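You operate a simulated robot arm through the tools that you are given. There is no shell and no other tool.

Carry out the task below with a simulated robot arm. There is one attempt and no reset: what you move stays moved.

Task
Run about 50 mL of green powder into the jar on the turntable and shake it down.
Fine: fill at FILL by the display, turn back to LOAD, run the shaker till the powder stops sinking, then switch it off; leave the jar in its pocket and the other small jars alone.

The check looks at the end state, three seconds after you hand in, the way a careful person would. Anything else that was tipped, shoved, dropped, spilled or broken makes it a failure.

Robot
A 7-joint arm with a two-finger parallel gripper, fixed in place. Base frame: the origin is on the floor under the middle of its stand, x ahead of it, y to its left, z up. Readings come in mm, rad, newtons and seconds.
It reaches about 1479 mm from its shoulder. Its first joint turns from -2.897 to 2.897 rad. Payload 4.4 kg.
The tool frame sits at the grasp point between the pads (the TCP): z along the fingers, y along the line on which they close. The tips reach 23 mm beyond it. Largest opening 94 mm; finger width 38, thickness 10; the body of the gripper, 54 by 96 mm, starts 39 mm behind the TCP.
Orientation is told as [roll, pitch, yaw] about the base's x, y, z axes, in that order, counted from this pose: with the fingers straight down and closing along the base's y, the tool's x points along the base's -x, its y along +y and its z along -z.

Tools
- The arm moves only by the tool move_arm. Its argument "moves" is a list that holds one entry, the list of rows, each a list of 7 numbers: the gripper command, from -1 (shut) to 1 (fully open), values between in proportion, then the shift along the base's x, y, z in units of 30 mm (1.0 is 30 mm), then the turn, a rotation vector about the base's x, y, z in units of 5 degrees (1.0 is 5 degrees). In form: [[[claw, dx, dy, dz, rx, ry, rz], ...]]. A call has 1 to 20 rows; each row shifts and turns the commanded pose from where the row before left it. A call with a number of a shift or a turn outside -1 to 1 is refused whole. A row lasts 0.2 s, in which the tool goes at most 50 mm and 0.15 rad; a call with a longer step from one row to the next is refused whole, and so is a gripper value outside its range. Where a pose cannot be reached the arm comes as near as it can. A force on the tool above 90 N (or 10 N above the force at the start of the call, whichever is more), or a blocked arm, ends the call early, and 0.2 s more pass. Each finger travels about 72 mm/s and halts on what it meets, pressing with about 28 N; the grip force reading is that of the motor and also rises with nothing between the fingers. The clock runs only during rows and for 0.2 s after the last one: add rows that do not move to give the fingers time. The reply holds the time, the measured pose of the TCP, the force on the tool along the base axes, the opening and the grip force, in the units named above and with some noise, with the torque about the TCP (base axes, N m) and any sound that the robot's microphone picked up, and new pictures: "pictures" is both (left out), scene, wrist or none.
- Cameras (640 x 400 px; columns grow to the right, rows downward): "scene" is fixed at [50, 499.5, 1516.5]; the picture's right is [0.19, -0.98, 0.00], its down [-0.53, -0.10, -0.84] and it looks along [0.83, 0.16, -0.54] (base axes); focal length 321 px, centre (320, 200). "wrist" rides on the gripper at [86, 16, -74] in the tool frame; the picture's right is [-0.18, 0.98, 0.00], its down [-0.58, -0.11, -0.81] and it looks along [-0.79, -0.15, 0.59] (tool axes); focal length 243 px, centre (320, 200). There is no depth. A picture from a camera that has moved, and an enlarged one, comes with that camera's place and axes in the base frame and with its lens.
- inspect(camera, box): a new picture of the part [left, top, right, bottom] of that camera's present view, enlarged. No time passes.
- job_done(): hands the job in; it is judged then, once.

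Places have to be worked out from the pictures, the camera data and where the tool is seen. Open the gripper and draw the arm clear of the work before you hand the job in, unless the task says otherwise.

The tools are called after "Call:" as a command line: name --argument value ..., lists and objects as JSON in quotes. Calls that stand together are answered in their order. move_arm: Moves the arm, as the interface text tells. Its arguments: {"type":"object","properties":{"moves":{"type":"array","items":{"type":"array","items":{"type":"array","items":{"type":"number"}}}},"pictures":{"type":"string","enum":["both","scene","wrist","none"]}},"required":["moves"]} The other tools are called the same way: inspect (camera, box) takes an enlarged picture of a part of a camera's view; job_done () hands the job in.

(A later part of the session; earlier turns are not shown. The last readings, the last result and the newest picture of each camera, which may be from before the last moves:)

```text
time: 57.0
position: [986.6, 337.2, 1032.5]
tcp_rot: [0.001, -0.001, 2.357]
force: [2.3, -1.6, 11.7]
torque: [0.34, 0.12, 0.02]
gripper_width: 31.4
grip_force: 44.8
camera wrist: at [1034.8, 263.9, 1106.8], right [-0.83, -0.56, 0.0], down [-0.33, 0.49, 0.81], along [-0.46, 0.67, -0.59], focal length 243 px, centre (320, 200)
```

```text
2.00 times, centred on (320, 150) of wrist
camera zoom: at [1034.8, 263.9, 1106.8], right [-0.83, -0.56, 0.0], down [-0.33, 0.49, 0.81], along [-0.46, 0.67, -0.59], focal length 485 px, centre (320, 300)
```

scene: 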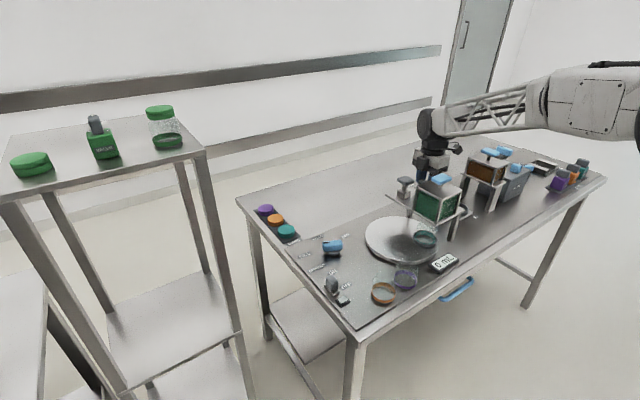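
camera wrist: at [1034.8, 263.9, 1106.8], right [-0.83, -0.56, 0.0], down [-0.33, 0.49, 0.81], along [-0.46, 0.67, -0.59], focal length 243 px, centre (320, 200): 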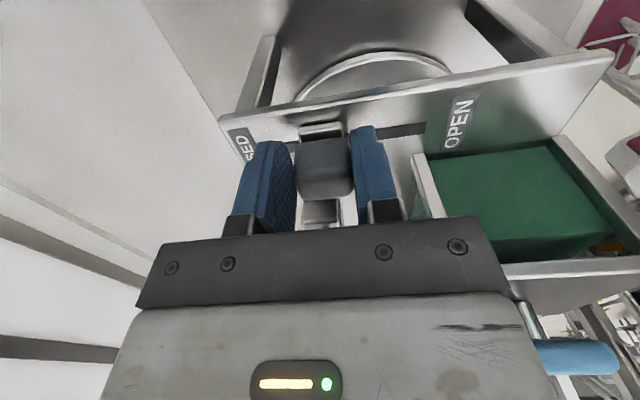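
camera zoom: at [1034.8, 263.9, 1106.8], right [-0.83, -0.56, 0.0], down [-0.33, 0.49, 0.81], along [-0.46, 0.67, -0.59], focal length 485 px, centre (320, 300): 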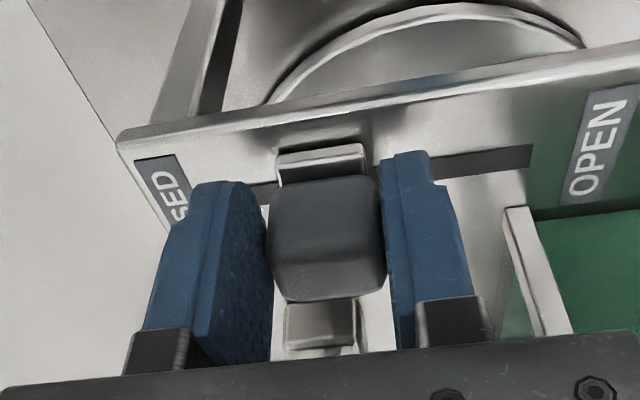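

Still 0 mL and the slider is near the CLOSED end. I move the last stretch until it meets the stop.

Call:
move_arm --moves '[[[-0.7, 0.1, 0.1, 0, 0, 0, 0], [-0.7, 0.1, 0.1, 0, 0, 0, 0], [-0.7, 0.1, 0.1, 0, 0, 0, 0], [-0.7, 0.1, 0.1, 0, 0, 0, 0], [-0.7, 0, 0, 0, 0, 0, 0]]]'

Call:
inspect --camera "scene" --box '[390, 150, 490, 280]'

Call:
inspect --camera "wrist" --box '[160, 50, 480, 250]'

```text
time: 58.0
position: [993.6, 344.8, 1033.0]
tcp_rot: [0.007, -0.005, 2.354]
force: [-53.2, -28.0, 11.9]
torque: [0.29, 1.2, 0.52]
gripper_width: 31.7
grip_force: 45.1
stopped in row 5: the force on the tool passed its limit at 96 N (the readings are from after the stop); the commanded pose is now the measured one
camera wrist: at [1043.3, 271.8, 1106.3], right [-0.83, -0.56, 0.01], down [-0.33, 0.49, 0.81], along [-0.46, 0.66, -0.59], focal length 243 px, centre (320, 200)
```

scene: 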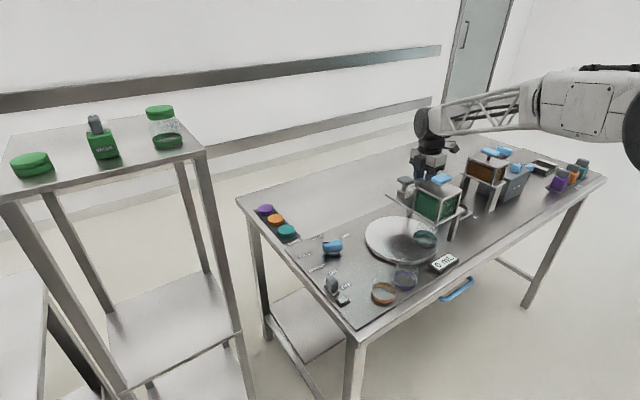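
wrist: 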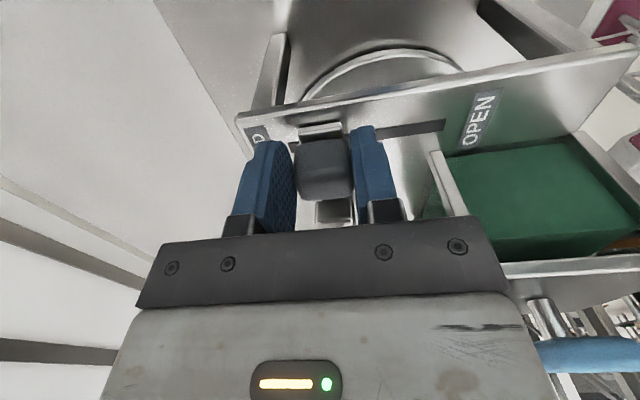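

```text
3.08 times, centred on (440, 215) of scene
camera zoom: at [50.0, 499.5, 1516.5], right [0.19, -0.98, 0.0], down [-0.53, -0.1, -0.84], along [0.83, 0.16, -0.54], focal length 987 px, centre (-49, 154)
```

zoom: 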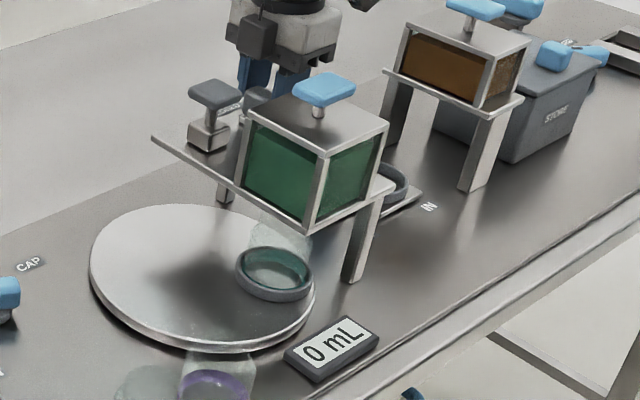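

```text
2.00 times, centred on (320, 150) of wrist
camera zoom: at [1043.3, 271.8, 1106.3], right [-0.83, -0.56, 0.01], down [-0.33, 0.49, 0.81], along [-0.46, 0.66, -0.59], focal length 485 px, centre (320, 300)
```

zoom: 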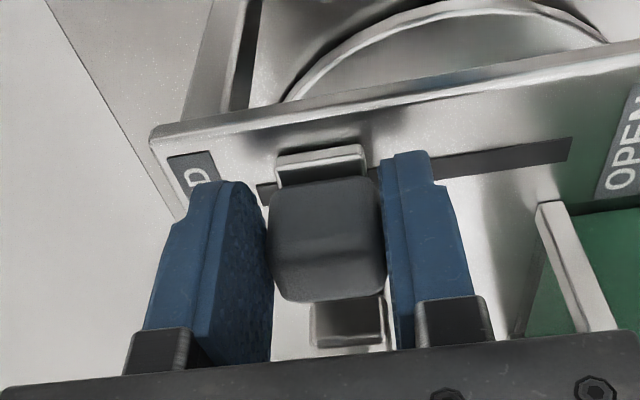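

The slider is now at its CLOSED stop after 50 mm of travel, and the display stayed at 0 mL the whole way, so something else must also release the powder. I let go, rise, and move above the blue T on the green hopper to look at it before pressing anything.

Call:
move_arm --moves '[[[0, 0, 0, 0, 0, 0, 0], [0.5, 0, 0, 0, 0, 0, 0], [0.5, 0, 0, 0.8, 0, 0, 0], [0.5, 0, 0, 1, 0, 0, 0], [0.5, 0, 0, 1, 0, 0, 0], [0.5, 0, 0, 1, 0, 0, 0], [0.5, 0, 0, 1, 0, 0, 0], [0.5, 0, 0, 1, 0, 0, 0], [0.5, 0, 0, 0, 0, 0, 0]]]'

Call:
inspect --camera "wrist" --box '[160, 0, 480, 200]'

Call:
inspect --camera "scene" --box '[390, 150, 490, 280]'

```text
time: 60.0
position: [996.1, 347.3, 1206.1]
tcp_rot: [0.007, 0.0, 2.354]
force: [0.0, 0.0, 0.1]
torque: [-0.05, 0.01, -0.01]
gripper_width: 70.7
grip_force: 0.0
camera wrist: at [1045.1, 274.3, 1280.1], right [-0.83, -0.56, 0.01], down [-0.33, 0.49, 0.81], along [-0.46, 0.66, -0.59], focal length 243 px, centre (320, 200)
```

scene: 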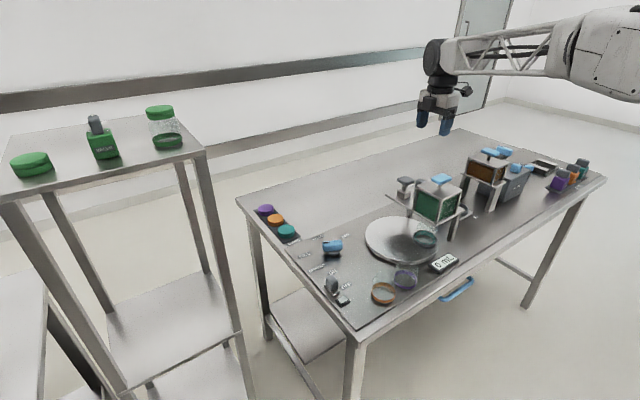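
wrist: 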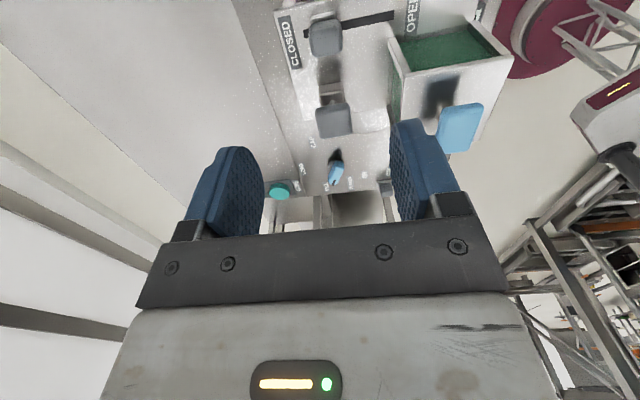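

```text
2.00 times, centred on (320, 100) of wrist
camera zoom: at [1045.1, 274.3, 1280.1], right [-0.83, -0.56, 0.01], down [-0.33, 0.49, 0.81], along [-0.46, 0.66, -0.59], focal length 485 px, centre (320, 400)
```

zoom: 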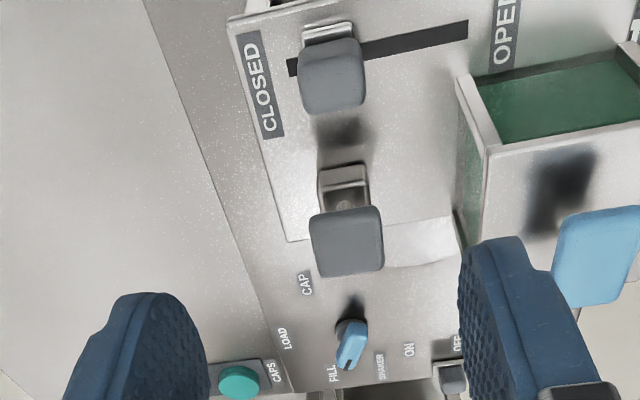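

```text
3.08 times, centred on (440, 215) of scene
camera zoom: at [50.0, 499.5, 1516.5], right [0.19, -0.98, 0.0], down [-0.53, -0.1, -0.84], along [0.83, 0.16, -0.54], focal length 987 px, centre (-49, 154)
```

zoom: 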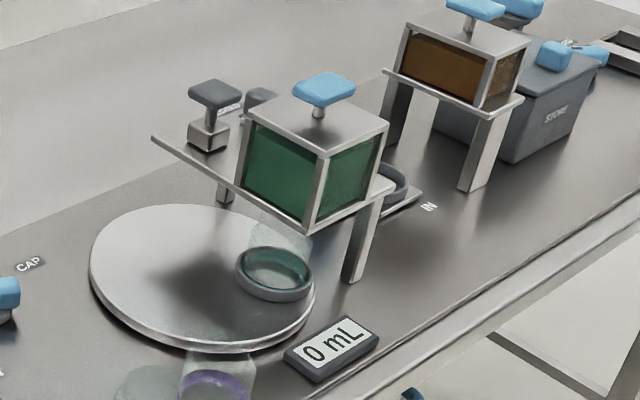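

The slider rests at CLOSED and all is unchanged. Four views agree that the blue T's top is at about (861, 321, 1100), so I close the fingers and hover above it.

Call:
move_arm --moves '[[[0, -0.9, -0.175, 0, 0, 0, 0], [-0.5, -0.9, -0.175, 0, 0, 0, 0], [-1, -0.9, -0.175, 0, 0, 0, 0], [-1, -0.9, -0.175, 0, 0, 0, 0], [-1, -0.9, -0.175, 0, 0, 0, 0], [-1, 0, 0, -0.8, 0, 0, 0], [-1, 0, 0, -0.8, 0, 0, 0], [-1, 0, 0, -0.3, 0, 0, 0], [-1, 0, 0, 0, 0, 0, 0]]]'

Call:
inspect --camera "wrist" --box '[160, 50, 480, 250]'

Call:
inspect --camera "scene" --box '[390, 130, 490, 260]'

```text
time: 62.0
position: [860.0, 321.2, 1148.3]
tcp_rot: [0.008, -0.002, 2.357]
force: [-0.2, -0.4, 1.1]
torque: [0.02, -0.02, 0.0]
gripper_width: 0.2
grip_force: 28.3
camera wrist: at [910.1, 248.2, 1222.4], right [-0.83, -0.56, 0.01], down [-0.33, 0.49, 0.81], along [-0.46, 0.66, -0.59], focal length 243 px, centre (320, 200)
```

scene: 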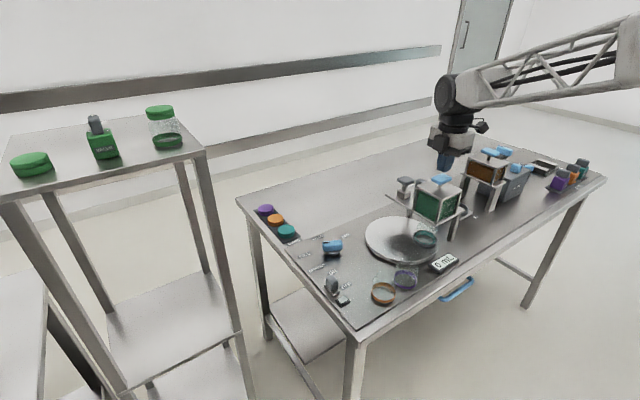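
wrist: 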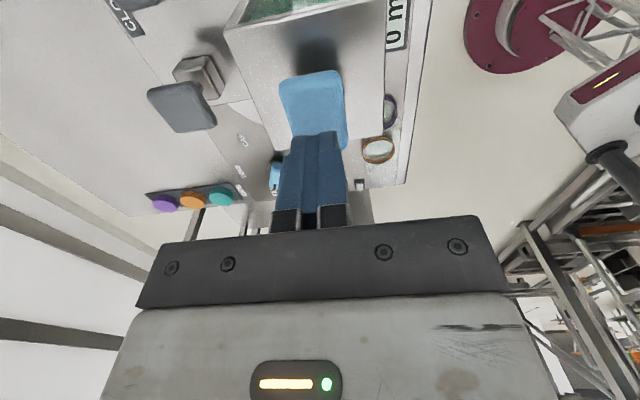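

```text
2.00 times, centred on (320, 150) of wrist
camera zoom: at [910.1, 248.2, 1222.4], right [-0.83, -0.56, 0.01], down [-0.33, 0.49, 0.81], along [-0.46, 0.66, -0.59], focal length 485 px, centre (320, 300)
```

zoom: 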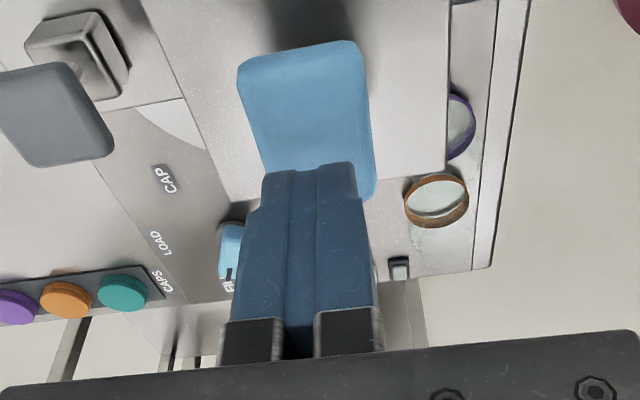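

```text
3.08 times, centred on (440, 195) of scene
camera zoom: at [50.0, 499.5, 1516.5], right [0.19, -0.98, 0.0], down [-0.53, -0.1, -0.84], along [0.83, 0.16, -0.54], focal length 987 px, centre (-49, 215)
```

zoom: 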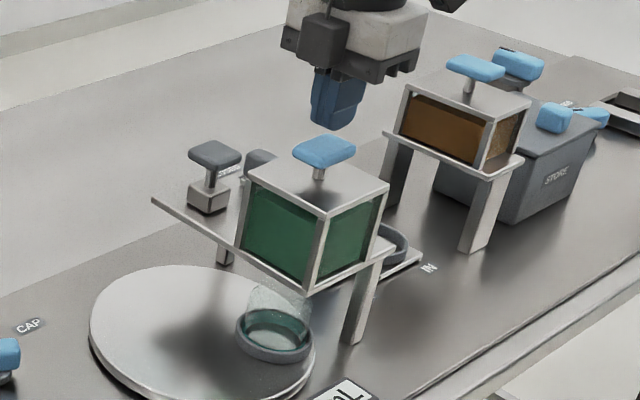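

The T's centre is slightly towards +u of the fingers, near (866, 316). I shift 7 mm and lower in small steps to touch the T lightly, watching the force.

Call:
move_arm --moves '[[[-1, 0.17, -0.17, 0, 0, 0, 0], [-1, 0, 0, -0.3, 0, 0, 0], [-1, 0, 0, -0.2, 0, 0, 0], [-1, 0, 0, -0.1, 0, 0, 0], [-1, 0, 0, -0.1, 0, 0, 0], [-1, 0, 0, 0, 0, 0, 0]]]' --pictures "none"

Call:
inspect --camera "scene" --box '[390, 150, 490, 280]'

```text
time: 63.4
position: [865.1, 315.4, 1126.9]
tcp_rot: [0.008, -0.001, 2.358]
force: [-1.1, -0.2, 1.5]
torque: [-0.01, -0.02, 0.0]
gripper_width: 0.0
grip_force: 28.0
```

```text
3.08 times, centred on (440, 215) of scene
camera zoom: at [50.0, 499.5, 1516.5], right [0.19, -0.98, 0.0], down [-0.53, -0.1, -0.84], along [0.83, 0.16, -0.54], focal length 987 px, centre (-49, 154)
```

zoom: 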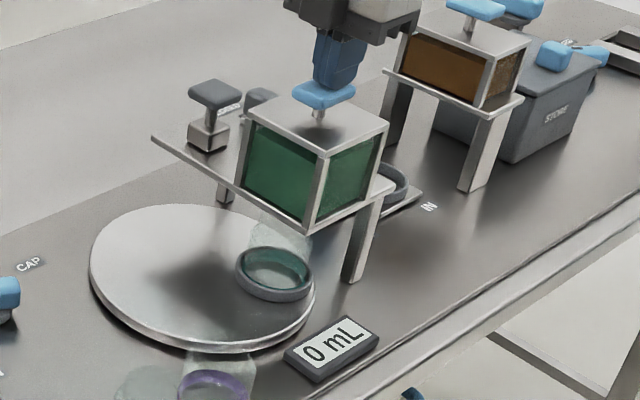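

No contact yet, with the tips at about z 1104. I press down in 2 mm steps while the gate is closed to learn how the T behaves.

Call:
move_arm --moves '[[[-1, 0, 0, -0.067, 0, 0, 0], [-1, 0, 0, -0.067, 0, 0, 0], [-1, 0, 0, -0.067, 0, 0, 0], [-1, 0, 0, -0.067, 0, 0, 0], [-1, 0, 0, -0.067, 0, 0, 0]]]' --pictures "none"

Call:
inspect --camera "scene" --box '[390, 150, 490, 280]'

```text
time: 64.6
position: [865.5, 315.3, 1118.1]
tcp_rot: [0.006, -0.002, 2.356]
force: [1.4, 1.4, 4.6]
torque: [0.0, -0.09, 0.05]
gripper_width: 0.0
grip_force: 28.2
heard: click
```

```text
3.08 times, centred on (440, 215) of scene
camera zoom: at [50.0, 499.5, 1516.5], right [0.19, -0.98, 0.0], down [-0.53, -0.1, -0.84], along [0.83, 0.16, -0.54], focal length 987 px, centre (-49, 154)
```

zoom: 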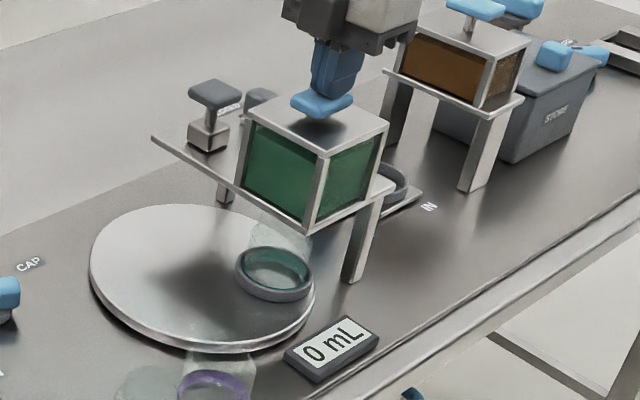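

A click sounded and the T moved down with only about 5 N, while the display remains at 0 mL with the gate closed. I lift off to see whether the T springs back and whether anything changes.

Call:
move_arm --moves '[[[-1, 0, 0, 0, 0, 0, 0], [-1, 0, 0, 0.2, 0, 0, 0], [-1, 0, 0, 0.4, 0, 0, 0], [-1, 0, 0, 0.4, 0, 0, 0], [-1, 0, 0, 0, 0, 0, 0]]]'

Call:
inspect --camera "scene" --box '[390, 150, 490, 280]'

```text
time: 65.8
position: [865.6, 315.3, 1146.3]
tcp_rot: [0.008, -0.002, 2.357]
force: [0.1, 0.7, 0.0]
torque: [-0.03, -0.03, 0.03]
gripper_width: 0.1
grip_force: 28.0
camera wrist: at [915.2, 242.4, 1221.5], right [-0.83, -0.56, 0.01], down [-0.33, 0.49, 0.81], along [-0.46, 0.66, -0.59], focal length 243 px, centre (320, 200)
```

scene: 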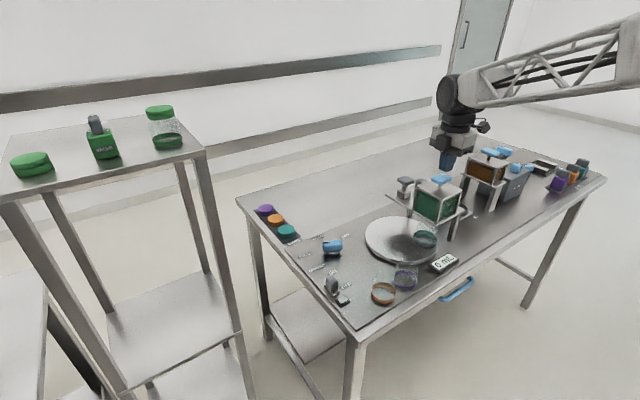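
wrist: 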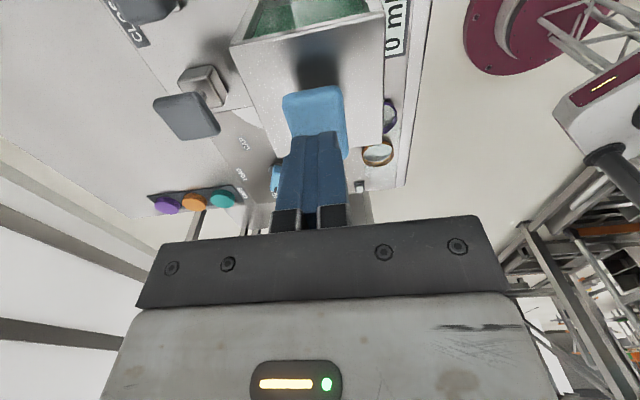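

```text
3.08 times, centred on (440, 215) of scene
camera zoom: at [50.0, 499.5, 1516.5], right [0.19, -0.98, 0.0], down [-0.53, -0.1, -0.84], along [0.83, 0.16, -0.54], focal length 987 px, centre (-49, 154)
```

zoom: 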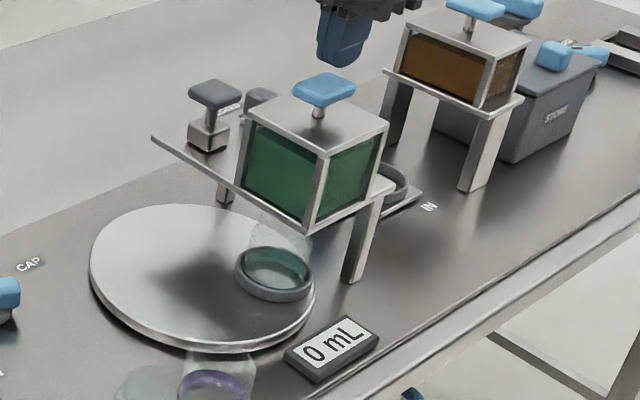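

The T is a spring-return push plunger, and with the gate CLOSED it delivered nothing. I go back to the slider and open it in small steps, watching the display in case flow starts.

Call:
move_arm --moves '[[[-1, 0, 0, 1, 0, 0, 0], [0, 0, 0, 1, 0, 0, 0], [0.5, 0.87, 0.21, 0, 0, 0, 0], [0.5, 0.87, 0.21, 0, 0, 0, 0], [0.5, 0.87, 0.21, 0, 0, 0, 0], [0.5, 0.87, 0.21, 0, 0, 0, 0], [0.5, 0.87, 0.21, 0, 0, 0, 0], [0.5, 0, 0, -0.9, 0, 0, 0], [0.5, 0, 0, -0.9, 0, 0, 0], [0.5, 0, 0, -0.9, 0, 0, 0], [0.5, 0, 0, -0.9, 0, 0, 0], [0.5, 0, 0, -0.9, 0, 0, 0], [0.5, 0, 0, -0.5, 0, 0, 0], [0.5, 0, 0, 0, 0, 0, 0]]]'

Call:
inspect --camera "wrist" --box '[160, 50, 480, 250]'

```text
time: 68.8
position: [995.8, 347.1, 1057.2]
tcp_rot: [0.006, -0.003, 2.355]
force: [-0.2, -0.4, 0.6]
torque: [-0.01, -0.02, 0.05]
gripper_width: 70.7
grip_force: 0.2
camera wrist: at [1045.5, 273.7, 1130.5], right [-0.83, -0.56, 0.01], down [-0.33, 0.49, 0.81], along [-0.46, 0.66, -0.59], focal length 243 px, centre (320, 200)
```

scene: 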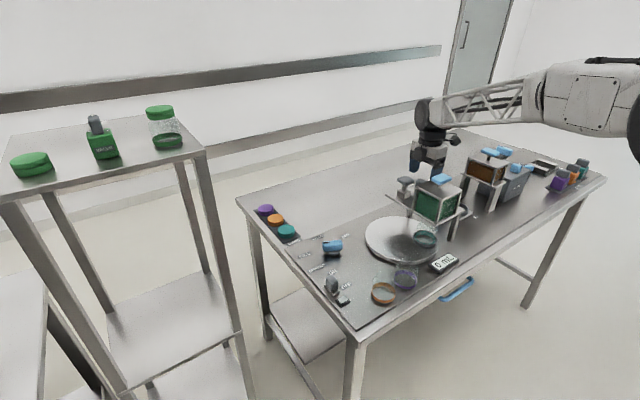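
wrist: 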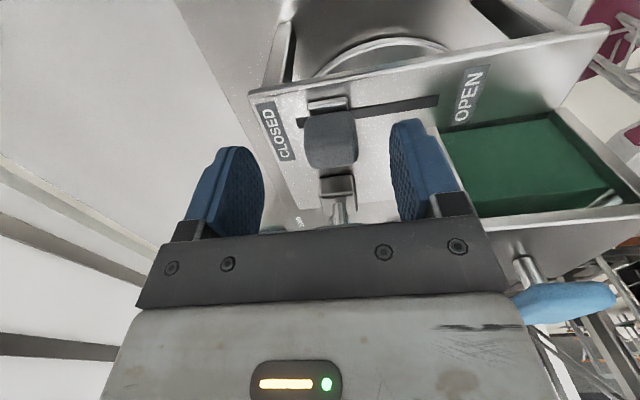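

```text
2.00 times, centred on (320, 150) of wrist
camera zoom: at [1045.5, 273.7, 1130.5], right [-0.83, -0.56, 0.01], down [-0.33, 0.49, 0.81], along [-0.46, 0.66, -0.59], focal length 485 px, centre (320, 300)
```

zoom: 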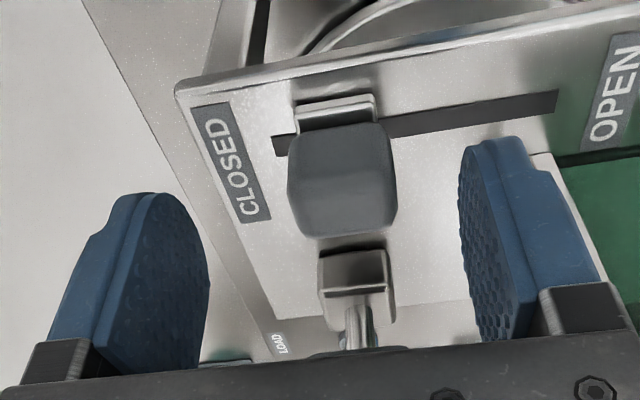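

The knob is centred between the fingers. I lower 25 mm and close on it.

Call:
move_arm --moves '[[[0.5, 0, 0, -0.42, 0, 0, 0], [0.5, 0, 0, -0.42, 0, 0, 0], [0.2, 0, 0, 0, 0, 0, 0], [-0.2, 0, 0, 0, 0, 0, 0], [-0.5, 0, 0, 0, 0, 0, 0], [-0.5, 0, 0, 0, 0, 0, 0]]]' --pictures "none"

Call:
inspect --camera "scene" --box '[390, 150, 490, 280]'

```text
time: 70.2
position: [994.3, 346.3, 1031.5]
tcp_rot: [0.006, -0.003, 2.354]
force: [-25.0, -16.7, 2.5]
torque: [0.1, 0.41, 0.14]
gripper_width: 36.5
grip_force: 14.7
```

```text
3.08 times, centred on (440, 215) of scene
camera zoom: at [50.0, 499.5, 1516.5], right [0.19, -0.98, 0.0], down [-0.53, -0.1, -0.84], along [0.83, 0.16, -0.54], focal length 987 px, centre (-49, 154)
```

zoom: 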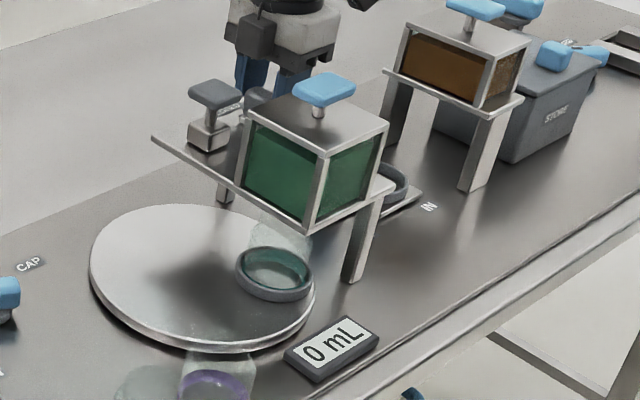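

I slide it about 12 mm towards OPEN and check the display.

Call:
move_arm --moves '[[[-0.7, -0.07, -0.07, 0, 0, 0, 0], [-0.7, -0.1, -0.1, 0, 0, 0, 0], [-0.7, -0.1, -0.1, 0, 0, 0, 0], [-0.7, -0.05, -0.05, 0, 0, 0, 0]]]' --pictures "none"

Call:
inspect --camera "scene" --box '[390, 150, 490, 280]'

Call:
inspect --camera "wrist" --box '[160, 50, 480, 250]'

```text
time: 71.2
position: [986.0, 338.1, 1031.2]
tcp_rot: [0.009, -0.002, 2.356]
force: [-1.2, 1.7, -4.4]
torque: [-0.34, -0.97, 0.07]
gripper_width: 31.6
grip_force: 44.8
```

```text
3.08 times, centred on (440, 215) of scene
camera zoom: at [50.0, 499.5, 1516.5], right [0.19, -0.98, 0.0], down [-0.53, -0.1, -0.84], along [0.83, 0.16, -0.54], focal length 987 px, centre (-49, 154)
```

zoom: 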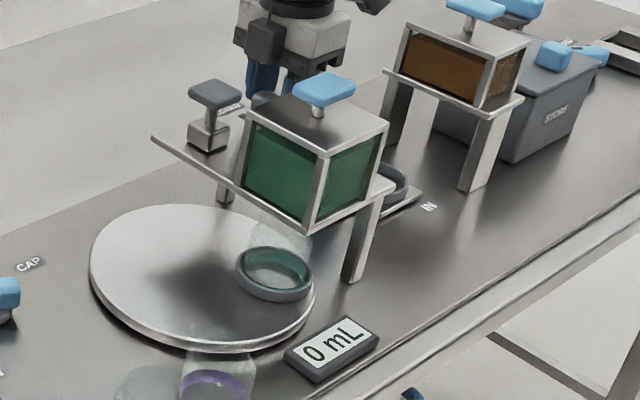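

```text
2.00 times, centred on (320, 150) of wrist
camera zoom: at [1035.8, 264.4, 1106.3], right [-0.83, -0.56, 0.01], down [-0.33, 0.49, 0.81], along [-0.46, 0.66, -0.59], focal length 485 px, centre (320, 300)
```

zoom: 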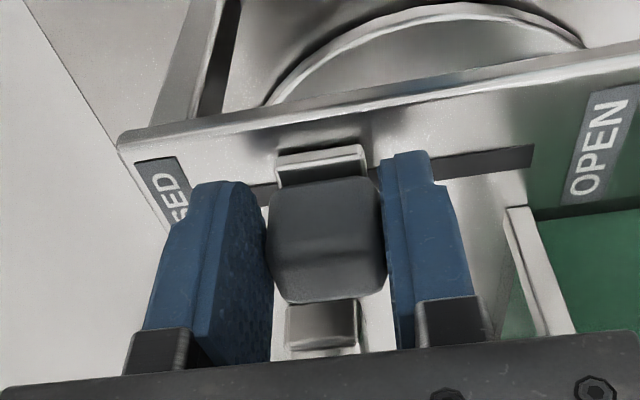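

Still 0 mL. I continue opening in steps towards the original OPEN position.

Call:
move_arm --moves '[[[-0.7, -0.12, -0.12, 0, 0, 0, 0], [-0.7, -0.12, -0.12, 0, 0, 0, 0], [-0.7, -0.12, -0.12, 0, 0, 0, 0], [-0.7, -0.08, -0.08, 0, 0, 0, 0]]]' --pictures "none"

Call:
inspect --camera "scene" --box '[390, 150, 490, 280]'

```text
time: 72.2
position: [972.5, 325.5, 1032.6]
tcp_rot: [0.006, -0.002, 2.356]
force: [0.0, 1.0, 0.1]
torque: [-0.07, -0.51, 0.05]
gripper_width: 31.3
grip_force: 45.5
```

```text
3.08 times, centred on (440, 215) of scene
camera zoom: at [50.0, 499.5, 1516.5], right [0.19, -0.98, 0.0], down [-0.53, -0.1, -0.84], along [0.83, 0.16, -0.54], focal length 987 px, centre (-49, 154)
```

zoom: 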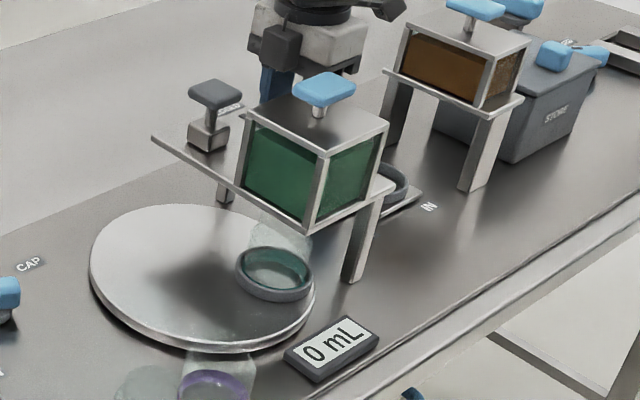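

The gate is half open and the display still reads 0 mL. I take the slider the rest of the way to OPEN, where I found it.

Call:
move_arm --moves '[[[-0.7, -0.12, -0.12, 0, 0, 0, 0], [-0.7, -0.12, -0.12, 0, 0, 0, 0], [-0.7, -0.12, -0.12, 0, 0, 0, 0], [-0.7, -0.09, -0.09, 0, 0, 0, 0], [-0.7, -0.04, -0.04, 0, 0, 0, 0], [-0.7, 0, 0, 0, 0, 0, 0]]]' --pictures "none"

Call:
inspect --camera "scene" --box '[390, 150, 490, 280]'

Call:
inspect --camera "wrist" --box '[160, 50, 480, 250]'

```text
time: 73.6
position: [959.4, 311.1, 1032.2]
tcp_rot: [0.008, -0.003, 2.356]
force: [-13.8, 12.3, -14.4]
torque: [0.22, -0.16, -0.01]
gripper_width: 31.7
grip_force: 45.2
```

```text
3.08 times, centred on (440, 215) of scene
camera zoom: at [50.0, 499.5, 1516.5], right [0.19, -0.98, 0.0], down [-0.53, -0.1, -0.84], along [0.83, 0.16, -0.54], focal length 987 px, centre (-49, 154)
```

zoom: 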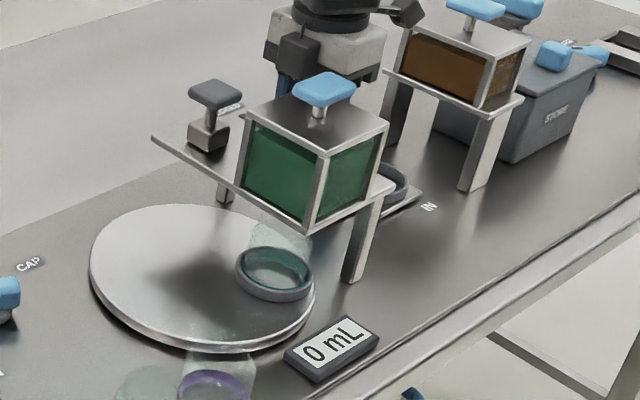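

```text
2.00 times, centred on (320, 150) of wrist
camera zoom: at [1008.2, 236.7, 1106.3], right [-0.83, -0.56, 0.01], down [-0.33, 0.49, 0.81], along [-0.46, 0.66, -0.59], focal length 485 px, centre (320, 300)
```

zoom: 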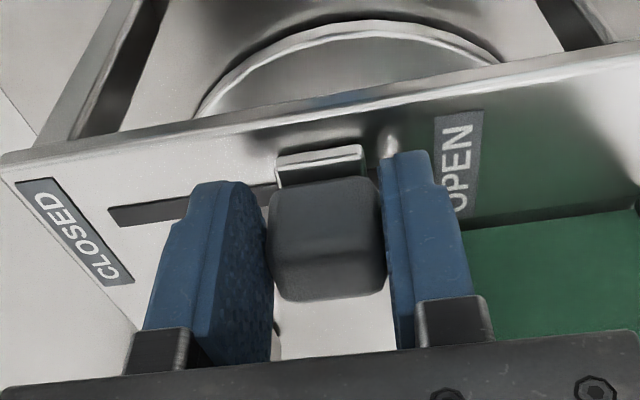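

The slider is about 3–4 mm short of the original OPEN stop, so I nudge it there, then release and rise.

Call:
move_arm --moves '[[[-0.7, -0.05, -0.05, 0, 0, 0, 0], [-0.7, -0.04, -0.04, 0, 0, 0, 0], [-0.7, 0, 0, 0, 0, 0, 0], [0, 0, 0, 0, 0, 0, 0], [0.5, 0, 0, 0, 0, 0, 0], [0.5, 0, 0, 0.8, 0, 0, 0], [0.5, 0, 0, 1, 0, 0, 0], [0.5, 0, 0, 1, 0, 0, 0], [0.5, 0, 0, 1, 0, 0, 0], [0.5, 0, 0, 1, 0, 0, 0], [0.5, 0, 0, 0, 0, 0, 0]]]'

Call:
inspect --camera "wrist" --box '[160, 0, 480, 200]'

Call:
inspect --camera "scene" --box '[390, 150, 490, 280]'

```text
time: 76.0
position: [955.2, 306.4, 1176.7]
tcp_rot: [0.007, 0.0, 2.357]
force: [-0.2, 0.6, -0.5]
torque: [-0.01, 0.02, 0.0]
gripper_width: 70.5
grip_force: 0.0
camera wrist: at [1004.2, 233.2, 1250.8], right [-0.83, -0.56, 0.01], down [-0.33, 0.49, 0.81], along [-0.46, 0.66, -0.59], focal length 243 px, centre (320, 200)
```

scene: 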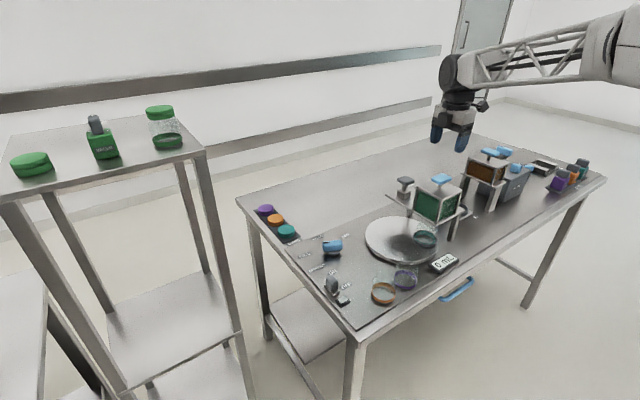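
wrist: 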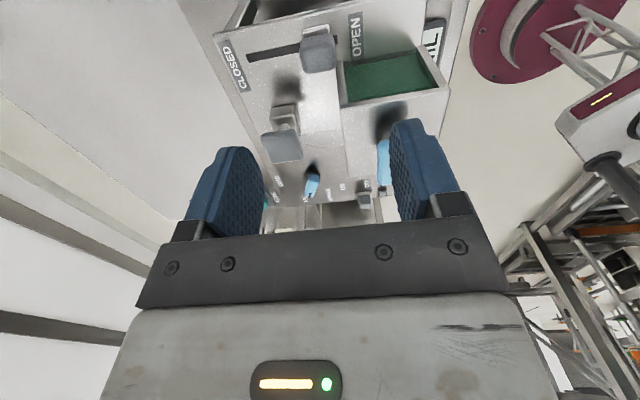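

```text
2.00 times, centred on (320, 100) of wrist
camera zoom: at [1004.2, 233.2, 1250.8], right [-0.83, -0.56, 0.01], down [-0.33, 0.49, 0.81], along [-0.46, 0.66, -0.59], focal length 485 px, centre (320, 400)
```

zoom: 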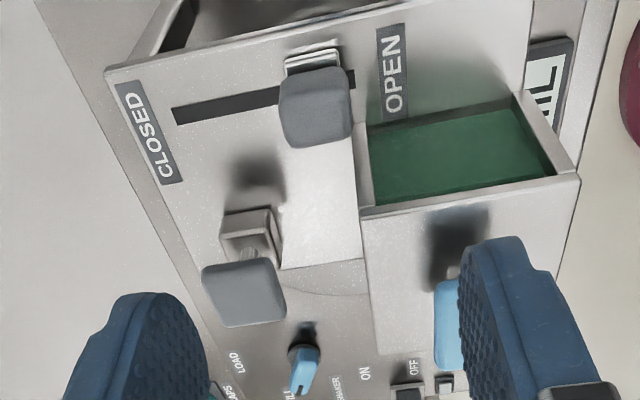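

```text
3.08 times, centred on (440, 215) of scene
camera zoom: at [50.0, 499.5, 1516.5], right [0.19, -0.98, 0.0], down [-0.53, -0.1, -0.84], along [0.83, 0.16, -0.54], focal length 987 px, centre (-49, 154)
```

zoom: 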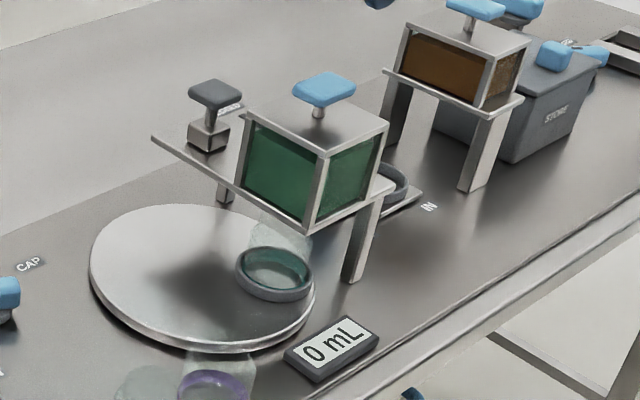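

The slider is back at OPEN and the display reads 0 mL. I return above the blue T with closed fingers and hover just over it.

Call:
move_arm --moves '[[[0, -0.75, 0.075, 0.3, 0, 0, 0], [-0.5, -0.75, 0.075, 0.2, 0, 0, 0], [-1, -0.75, 0.075, 0, 0, 0, 0], [-1, -0.75, 0.075, 0, 0, 0, 0], [-1, 0, 0, -0.8, 0, 0, 0], [-1, 0, 0, -0.8, 0, 0, 0], [-1, 0, 0, -0.4, 0, 0, 0], [-1, 0, 0, 0, 0, 0, 0]]]' --pictures "wrist"

Call:
inspect --camera "scene" --box '[390, 150, 490, 280]'

```text
time: 77.8
position: [865.4, 315.4, 1132.8]
tcp_rot: [0.007, 0.0, 2.356]
force: [0.3, -0.1, 0.3]
torque: [0.01, 0.02, 0.01]
gripper_width: 0.0
grip_force: 27.8
camera wrist: at [914.7, 242.1, 1206.2], right [-0.83, -0.56, 0.01], down [-0.33, 0.49, 0.81], along [-0.46, 0.66, -0.59], focal length 243 px, centre (320, 200)
```

wrist: 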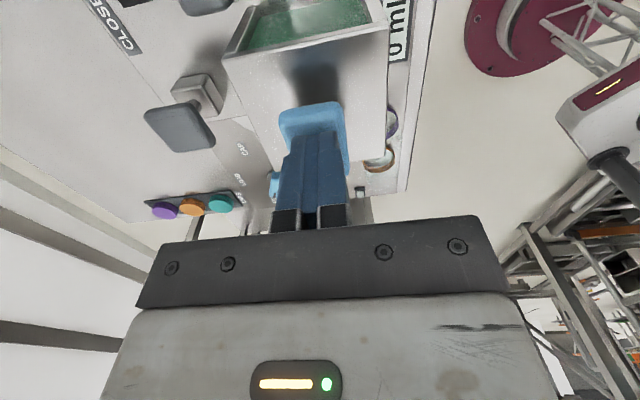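

```text
3.08 times, centred on (440, 215) of scene
camera zoom: at [50.0, 499.5, 1516.5], right [0.19, -0.98, 0.0], down [-0.53, -0.1, -0.84], along [0.83, 0.16, -0.54], focal length 987 px, centre (-49, 154)
```

zoom: 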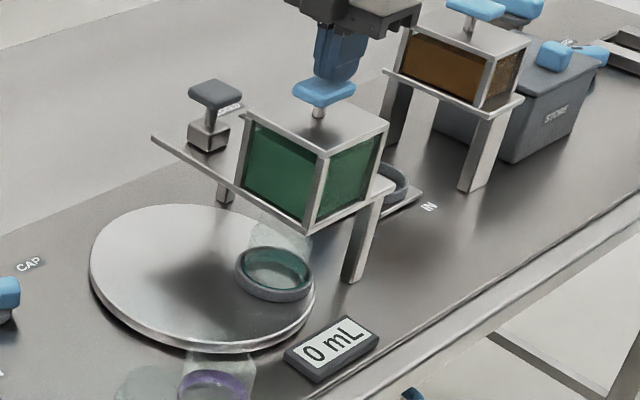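

I give the T one brief press, down to the click point and straight back up, and then read the display.

Call:
move_arm --moves '[[[-1, 0, 0, -0.2, 0, 0, 0], [-1, 0, 0, -0.15, 0, 0, 0], [-1, 0, 0, -0.15, 0, 0, 0], [-1, 0, 0, 0.3, 0, 0, 0], [-1, 0, 0, 0.2, 0, 0, 0]]]' --pictures "none"

Call:
inspect --camera "scene" --box '[390, 150, 490, 280]'

```text
time: 79.0
position: [865.9, 314.4, 1130.3]
tcp_rot: [0.006, -0.001, 2.357]
force: [0.4, 0.7, -0.2]
torque: [0.01, 0.0, 0.01]
gripper_width: 0.0
grip_force: 28.3
heard: click
```

```text
3.08 times, centred on (440, 215) of scene
camera zoom: at [50.0, 499.5, 1516.5], right [0.19, -0.98, 0.0], down [-0.53, -0.1, -0.84], along [0.83, 0.16, -0.54], focal length 987 px, centre (-49, 154)
```

zoom: 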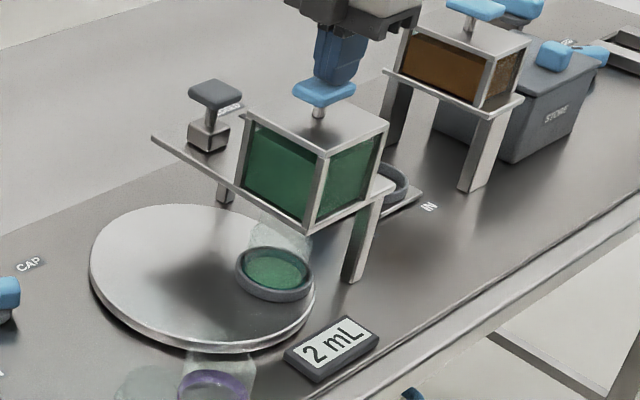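

The display went to 2 mL and green powder is in the jar, so the T feeds while it is pressed. I wait briefly to confirm the flow has stopped after release.

Call:
move_arm --moves '[[[-1, 0, 0, 0, 0, 0, 0], [-1, 0, 0, 0, 0, 0, 0], [-1, 0, 0, 0, 0, 0, 0]]]' --pictures "none"

Call:
inspect --camera "scene" --box '[390, 150, 490, 280]'

```text
time: 79.8
position: [865.3, 315.9, 1130.1]
tcp_rot: [0.008, -0.003, 2.355]
force: [-0.1, 0.7, -0.6]
torque: [-0.02, 0.0, 0.02]
gripper_width: 0.0
grip_force: 28.2
```

```text
3.08 times, centred on (440, 215) of scene
camera zoom: at [50.0, 499.5, 1516.5], right [0.19, -0.98, 0.0], down [-0.53, -0.1, -0.84], along [0.83, 0.16, -0.54], focal length 987 px, centre (-49, 154)
```

zoom: 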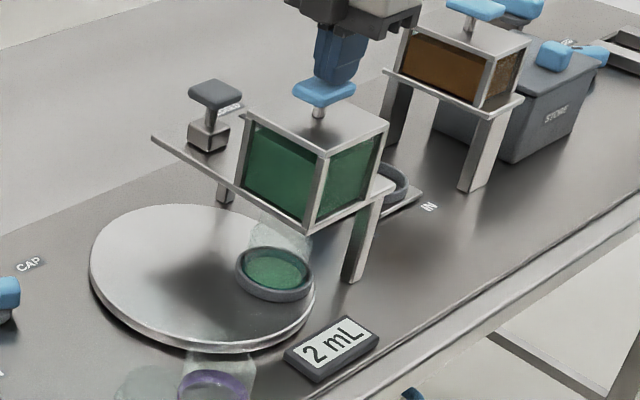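

Flow stops on release. I press and hold for about 0.8 s to measure the flow rate.

Call:
move_arm --moves '[[[-1, 0, 0, -0.2, 0, 0, 0], [-1, 0, 0, -0.2, 0, 0, 0], [-1, 0, 0, 0, 0, 0, 0], [-1, 0, 0, 0, 0, 0, 0], [-1, 0, 0, 0, 0, 0, 0], [-1, 0, 0, 0.2, 0, 0, 0], [-1, 0, 0, 0.2, 0, 0, 0]]]' --pictures "none"

Call:
inspect --camera "scene" --box '[390, 150, 490, 280]'

```text
time: 81.4
position: [865.9, 316.3, 1130.1]
tcp_rot: [0.008, -0.002, 2.357]
force: [-0.6, 0.1, 0.4]
torque: [0.0, 0.02, -0.03]
gripper_width: 0.1
grip_force: 28.0
heard: click
```

```text
3.08 times, centred on (440, 215) of scene
camera zoom: at [50.0, 499.5, 1516.5], right [0.19, -0.98, 0.0], down [-0.53, -0.1, -0.84], along [0.83, 0.16, -0.54], focal length 987 px, centre (-49, 154)
```

zoom: 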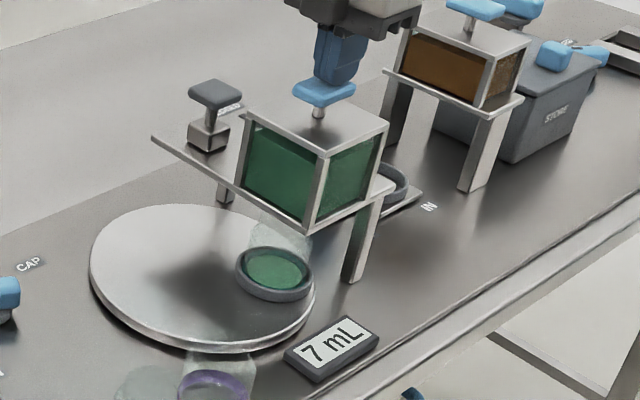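

That gave 5 mL, about 6 mL/s. I hold about 2.8 s for roughly 17 mL more and check.

Call:
move_arm --moves '[[[-1, 0, 0, -0.2, 0, 0, 0], [-1, 0, 0, -0.2, 0, 0, 0], [-1, 0, 0, 0, 0, 0, 0], [-1, 0, 0, 0, 0, 0, 0], [-1, 0, 0, 0, 0, 0, 0], [-1, 0, 0, 0, 0, 0, 0], [-1, 0, 0, 0, 0, 0, 0], [-1, 0, 0, 0, 0, 0, 0], [-1, 0, 0, 0, 0, 0, 0], [-1, 0, 0, 0, 0, 0, 0], [-1, 0, 0, 0, 0, 0, 0], [-1, 0, 0, 0, 0, 0, 0], [-1, 0, 0, 0, 0, 0, 0], [-1, 0, 0, 0.2, 0, 0, 0], [-1, 0, 0, 0.2, 0, 0, 0]]]' --pictures "none"

Call:
inspect --camera "scene" --box '[390, 150, 490, 280]'

```text
time: 84.6
position: [866.2, 316.4, 1131.7]
tcp_rot: [0.008, -0.001, 2.355]
force: [0.0, 0.1, 0.3]
torque: [-0.02, -0.01, 0.0]
gripper_width: 0.0
grip_force: 28.0
heard: click
```

```text
3.08 times, centred on (440, 215) of scene
camera zoom: at [50.0, 499.5, 1516.5], right [0.19, -0.98, 0.0], down [-0.53, -0.1, -0.84], along [0.83, 0.16, -0.54], focal length 987 px, centre (-49, 154)
```

zoom: 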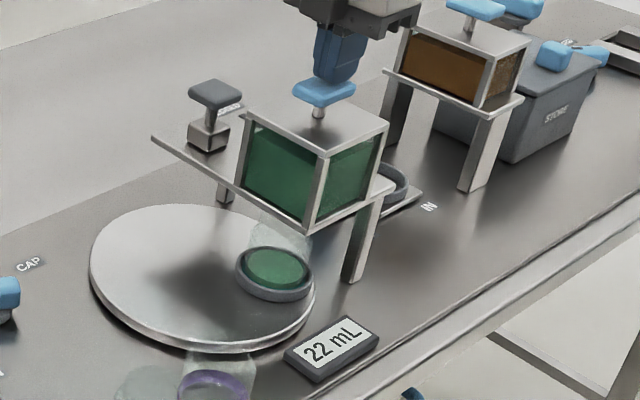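

The display shows 22 mL, a steady rate of about 6 mL/s, with no powder outside the jar. I hold about 3.4 s to reach roughly 42 mL.

Call:
move_arm --moves '[[[-1, 0, 0, -0.2, 0, 0, 0], [-1, 0, 0, -0.2, 0, 0, 0], [-1, 0, 0, 0, 0, 0, 0], [-1, 0, 0, 0, 0, 0, 0], [-1, 0, 0, 0, 0, 0, 0], [-1, 0, 0, 0, 0, 0, 0], [-1, 0, 0, 0, 0, 0, 0], [-1, 0, 0, 0, 0, 0, 0], [-1, 0, 0, 0, 0, 0, 0], [-1, 0, 0, 0, 0, 0, 0], [-1, 0, 0, 0, 0, 0, 0], [-1, 0, 0, 0, 0, 0, 0], [-1, 0, 0, 0, 0, 0, 0], [-1, 0, 0, 0, 0, 0, 0], [-1, 0, 0, 0, 0, 0, 0], [-1, 0, 0, 0, 0, 0, 0], [-1, 0, 0, 0.2, 0, 0, 0], [-1, 0, 0, 0.2, 0, 0, 0]]]' --pictures "none"

Call:
inspect --camera "scene" --box '[390, 150, 490, 280]'

```text
time: 88.4
position: [864.7, 314.2, 1131.3]
tcp_rot: [0.007, -0.002, 2.356]
force: [-0.1, 0.8, 0.2]
torque: [0.03, -0.02, 0.02]
gripper_width: 0.1
grip_force: 28.2
heard: click
```

```text
3.08 times, centred on (440, 215) of scene
camera zoom: at [50.0, 499.5, 1516.5], right [0.19, -0.98, 0.0], down [-0.53, -0.1, -0.84], along [0.83, 0.16, -0.54], focal length 987 px, centre (-49, 154)
```

zoom: 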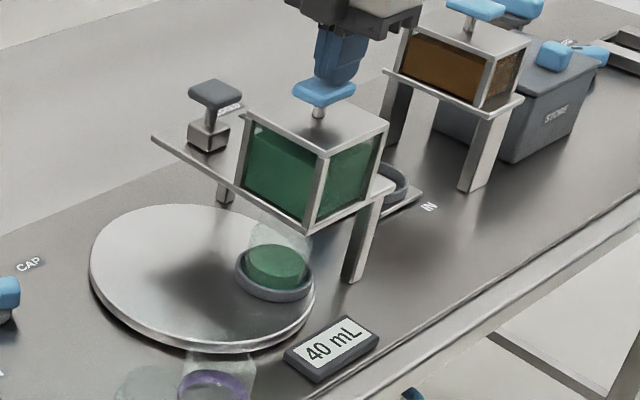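

The display reads 40 mL. By the calibration, about 1.2 mL per hold row plus 1.6, seven hold rows should give the last 10 mL.

Call:
move_arm --moves '[[[-1, 0, 0, -0.2, 0, 0, 0], [-1, 0, 0, -0.2, 0, 0, 0], [-1, 0, 0, 0, 0, 0, 0], [-1, 0, 0, 0, 0, 0, 0], [-1, 0, 0, 0, 0, 0, 0], [-1, 0, 0, 0, 0, 0, 0], [-1, 0, 0, 0, 0, 0, 0], [-1, 0, 0, 0, 0, 0, 0], [-1, 0, 0, 0, 0, 0, 0], [-1, 0, 0, 0.2, 0, 0, 0], [-1, 0, 0, 0.2, 0, 0, 0]]]' --pictures "none"

Call:
inspect --camera "scene" --box '[390, 150, 490, 280]'

```text
time: 90.8
position: [865.0, 316.7, 1130.1]
tcp_rot: [0.008, -0.001, 2.356]
force: [-0.1, 0.2, -0.3]
torque: [-0.01, -0.01, -0.01]
gripper_width: 0.1
grip_force: 28.8
heard: click
```

```text
3.08 times, centred on (440, 215) of scene
camera zoom: at [50.0, 499.5, 1516.5], right [0.19, -0.98, 0.0], down [-0.53, -0.1, -0.84], along [0.83, 0.16, -0.54], focal length 987 px, centre (-49, 154)
```

zoom: 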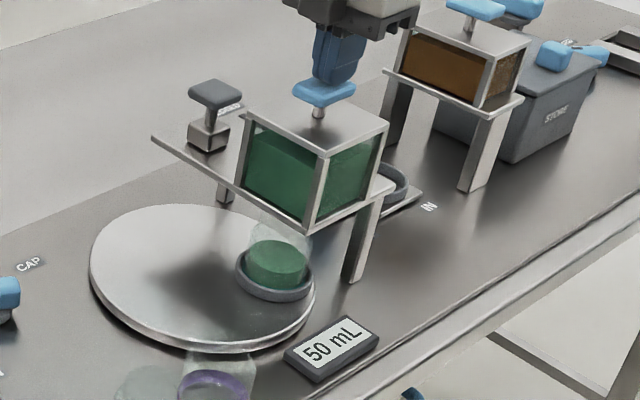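

The display reads 50 mL. I rise and return to the turntable knob, turning the wrist to match the bar's FILL direction.

Call:
move_arm --moves '[[[-1, 0, 0, 0.8, 0, 0, 0], [-1, 0, 0, 1, 0, 0, 0], [0, -0.3, 0.947, 0.3, 0, 0, -1], [0.5, -0.3, 0.947, 0, 0, 0, -1], [0.8, -0.3, 0.947, 0, 0, 0, -1], [0.8, -0.3, 0.947, 0, 0, 0, -1], [0.8, -0.3, 0.947, 0, 0, 0, -1], [0.8, -0.3, 0.947, 0, 0, 0, -1], [0.8, -0.3, 0.947, 0, 0, 0, 0], [0.8, -0.3, 0.947, 0, 0, 0, 0], [0.8, -0.3, 0.947, 0, 0, 0, 0], [0.8, -0.3, 0.93, 0, 0, 0, 0], [0.8, 0, 0, -0.9, 0, 0, 0], [0.8, 0, 0, -0.9, 0, 0, 0], [0.8, 0, 0, -0.9, 0, 0, 0], [0.8, 0, 0, -0.9, 0, 0, 0], [0.8, 0, 0, 0, 0, 0, 0]]]'

Call:
inspect --camera "wrist" --box '[160, 0, 480, 200]'

Call:
inspect --camera "scene" --box '[290, 180, 470, 302]'

```text
time: 94.4
position: [774.8, 599.8, 1088.1]
tcp_rot: [0.006, -0.002, 1.833]
force: [-0.2, -0.1, 0.0]
torque: [0.0, -0.03, 0.01]
gripper_width: 84.5
grip_force: 0.0
camera wrist: at [781.3, 510.6, 1160.8], right [-1.0, -0.08, 0.01], down [-0.04, 0.59, 0.81], along [-0.07, 0.8, -0.59], focal length 243 px, centre (320, 200)
```

scene: 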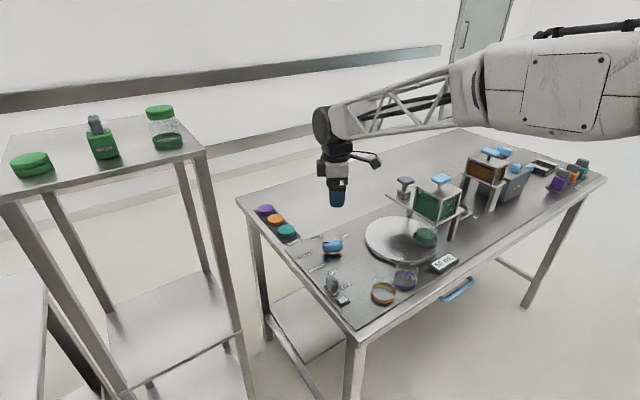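
wrist: 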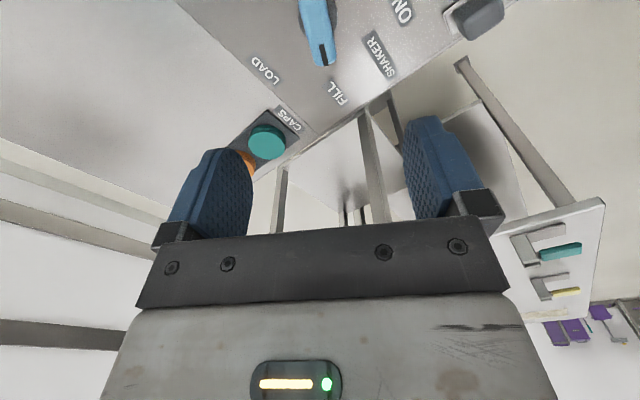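

```text
2.00 times, centred on (320, 100) of wrist
camera zoom: at [781.3, 510.6, 1160.8], right [-1.0, -0.08, 0.01], down [-0.04, 0.59, 0.81], along [-0.07, 0.8, -0.59], focal length 485 px, centre (320, 400)
```

zoom: 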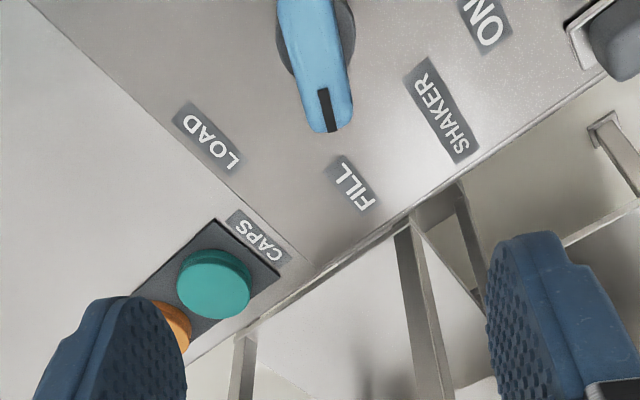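

```text
3.28 times, centred on (380, 241) of scene
camera zoom: at [50.0, 499.5, 1516.5], right [0.19, -0.98, 0.0], down [-0.53, -0.1, -0.84], along [0.83, 0.16, -0.54], focal length 1052 px, centre (123, 66)
```

zoom: 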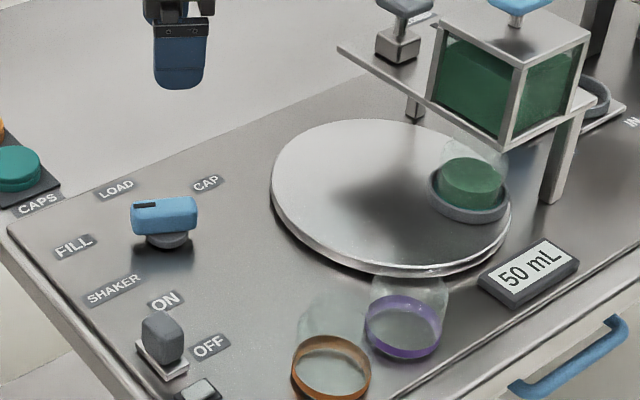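

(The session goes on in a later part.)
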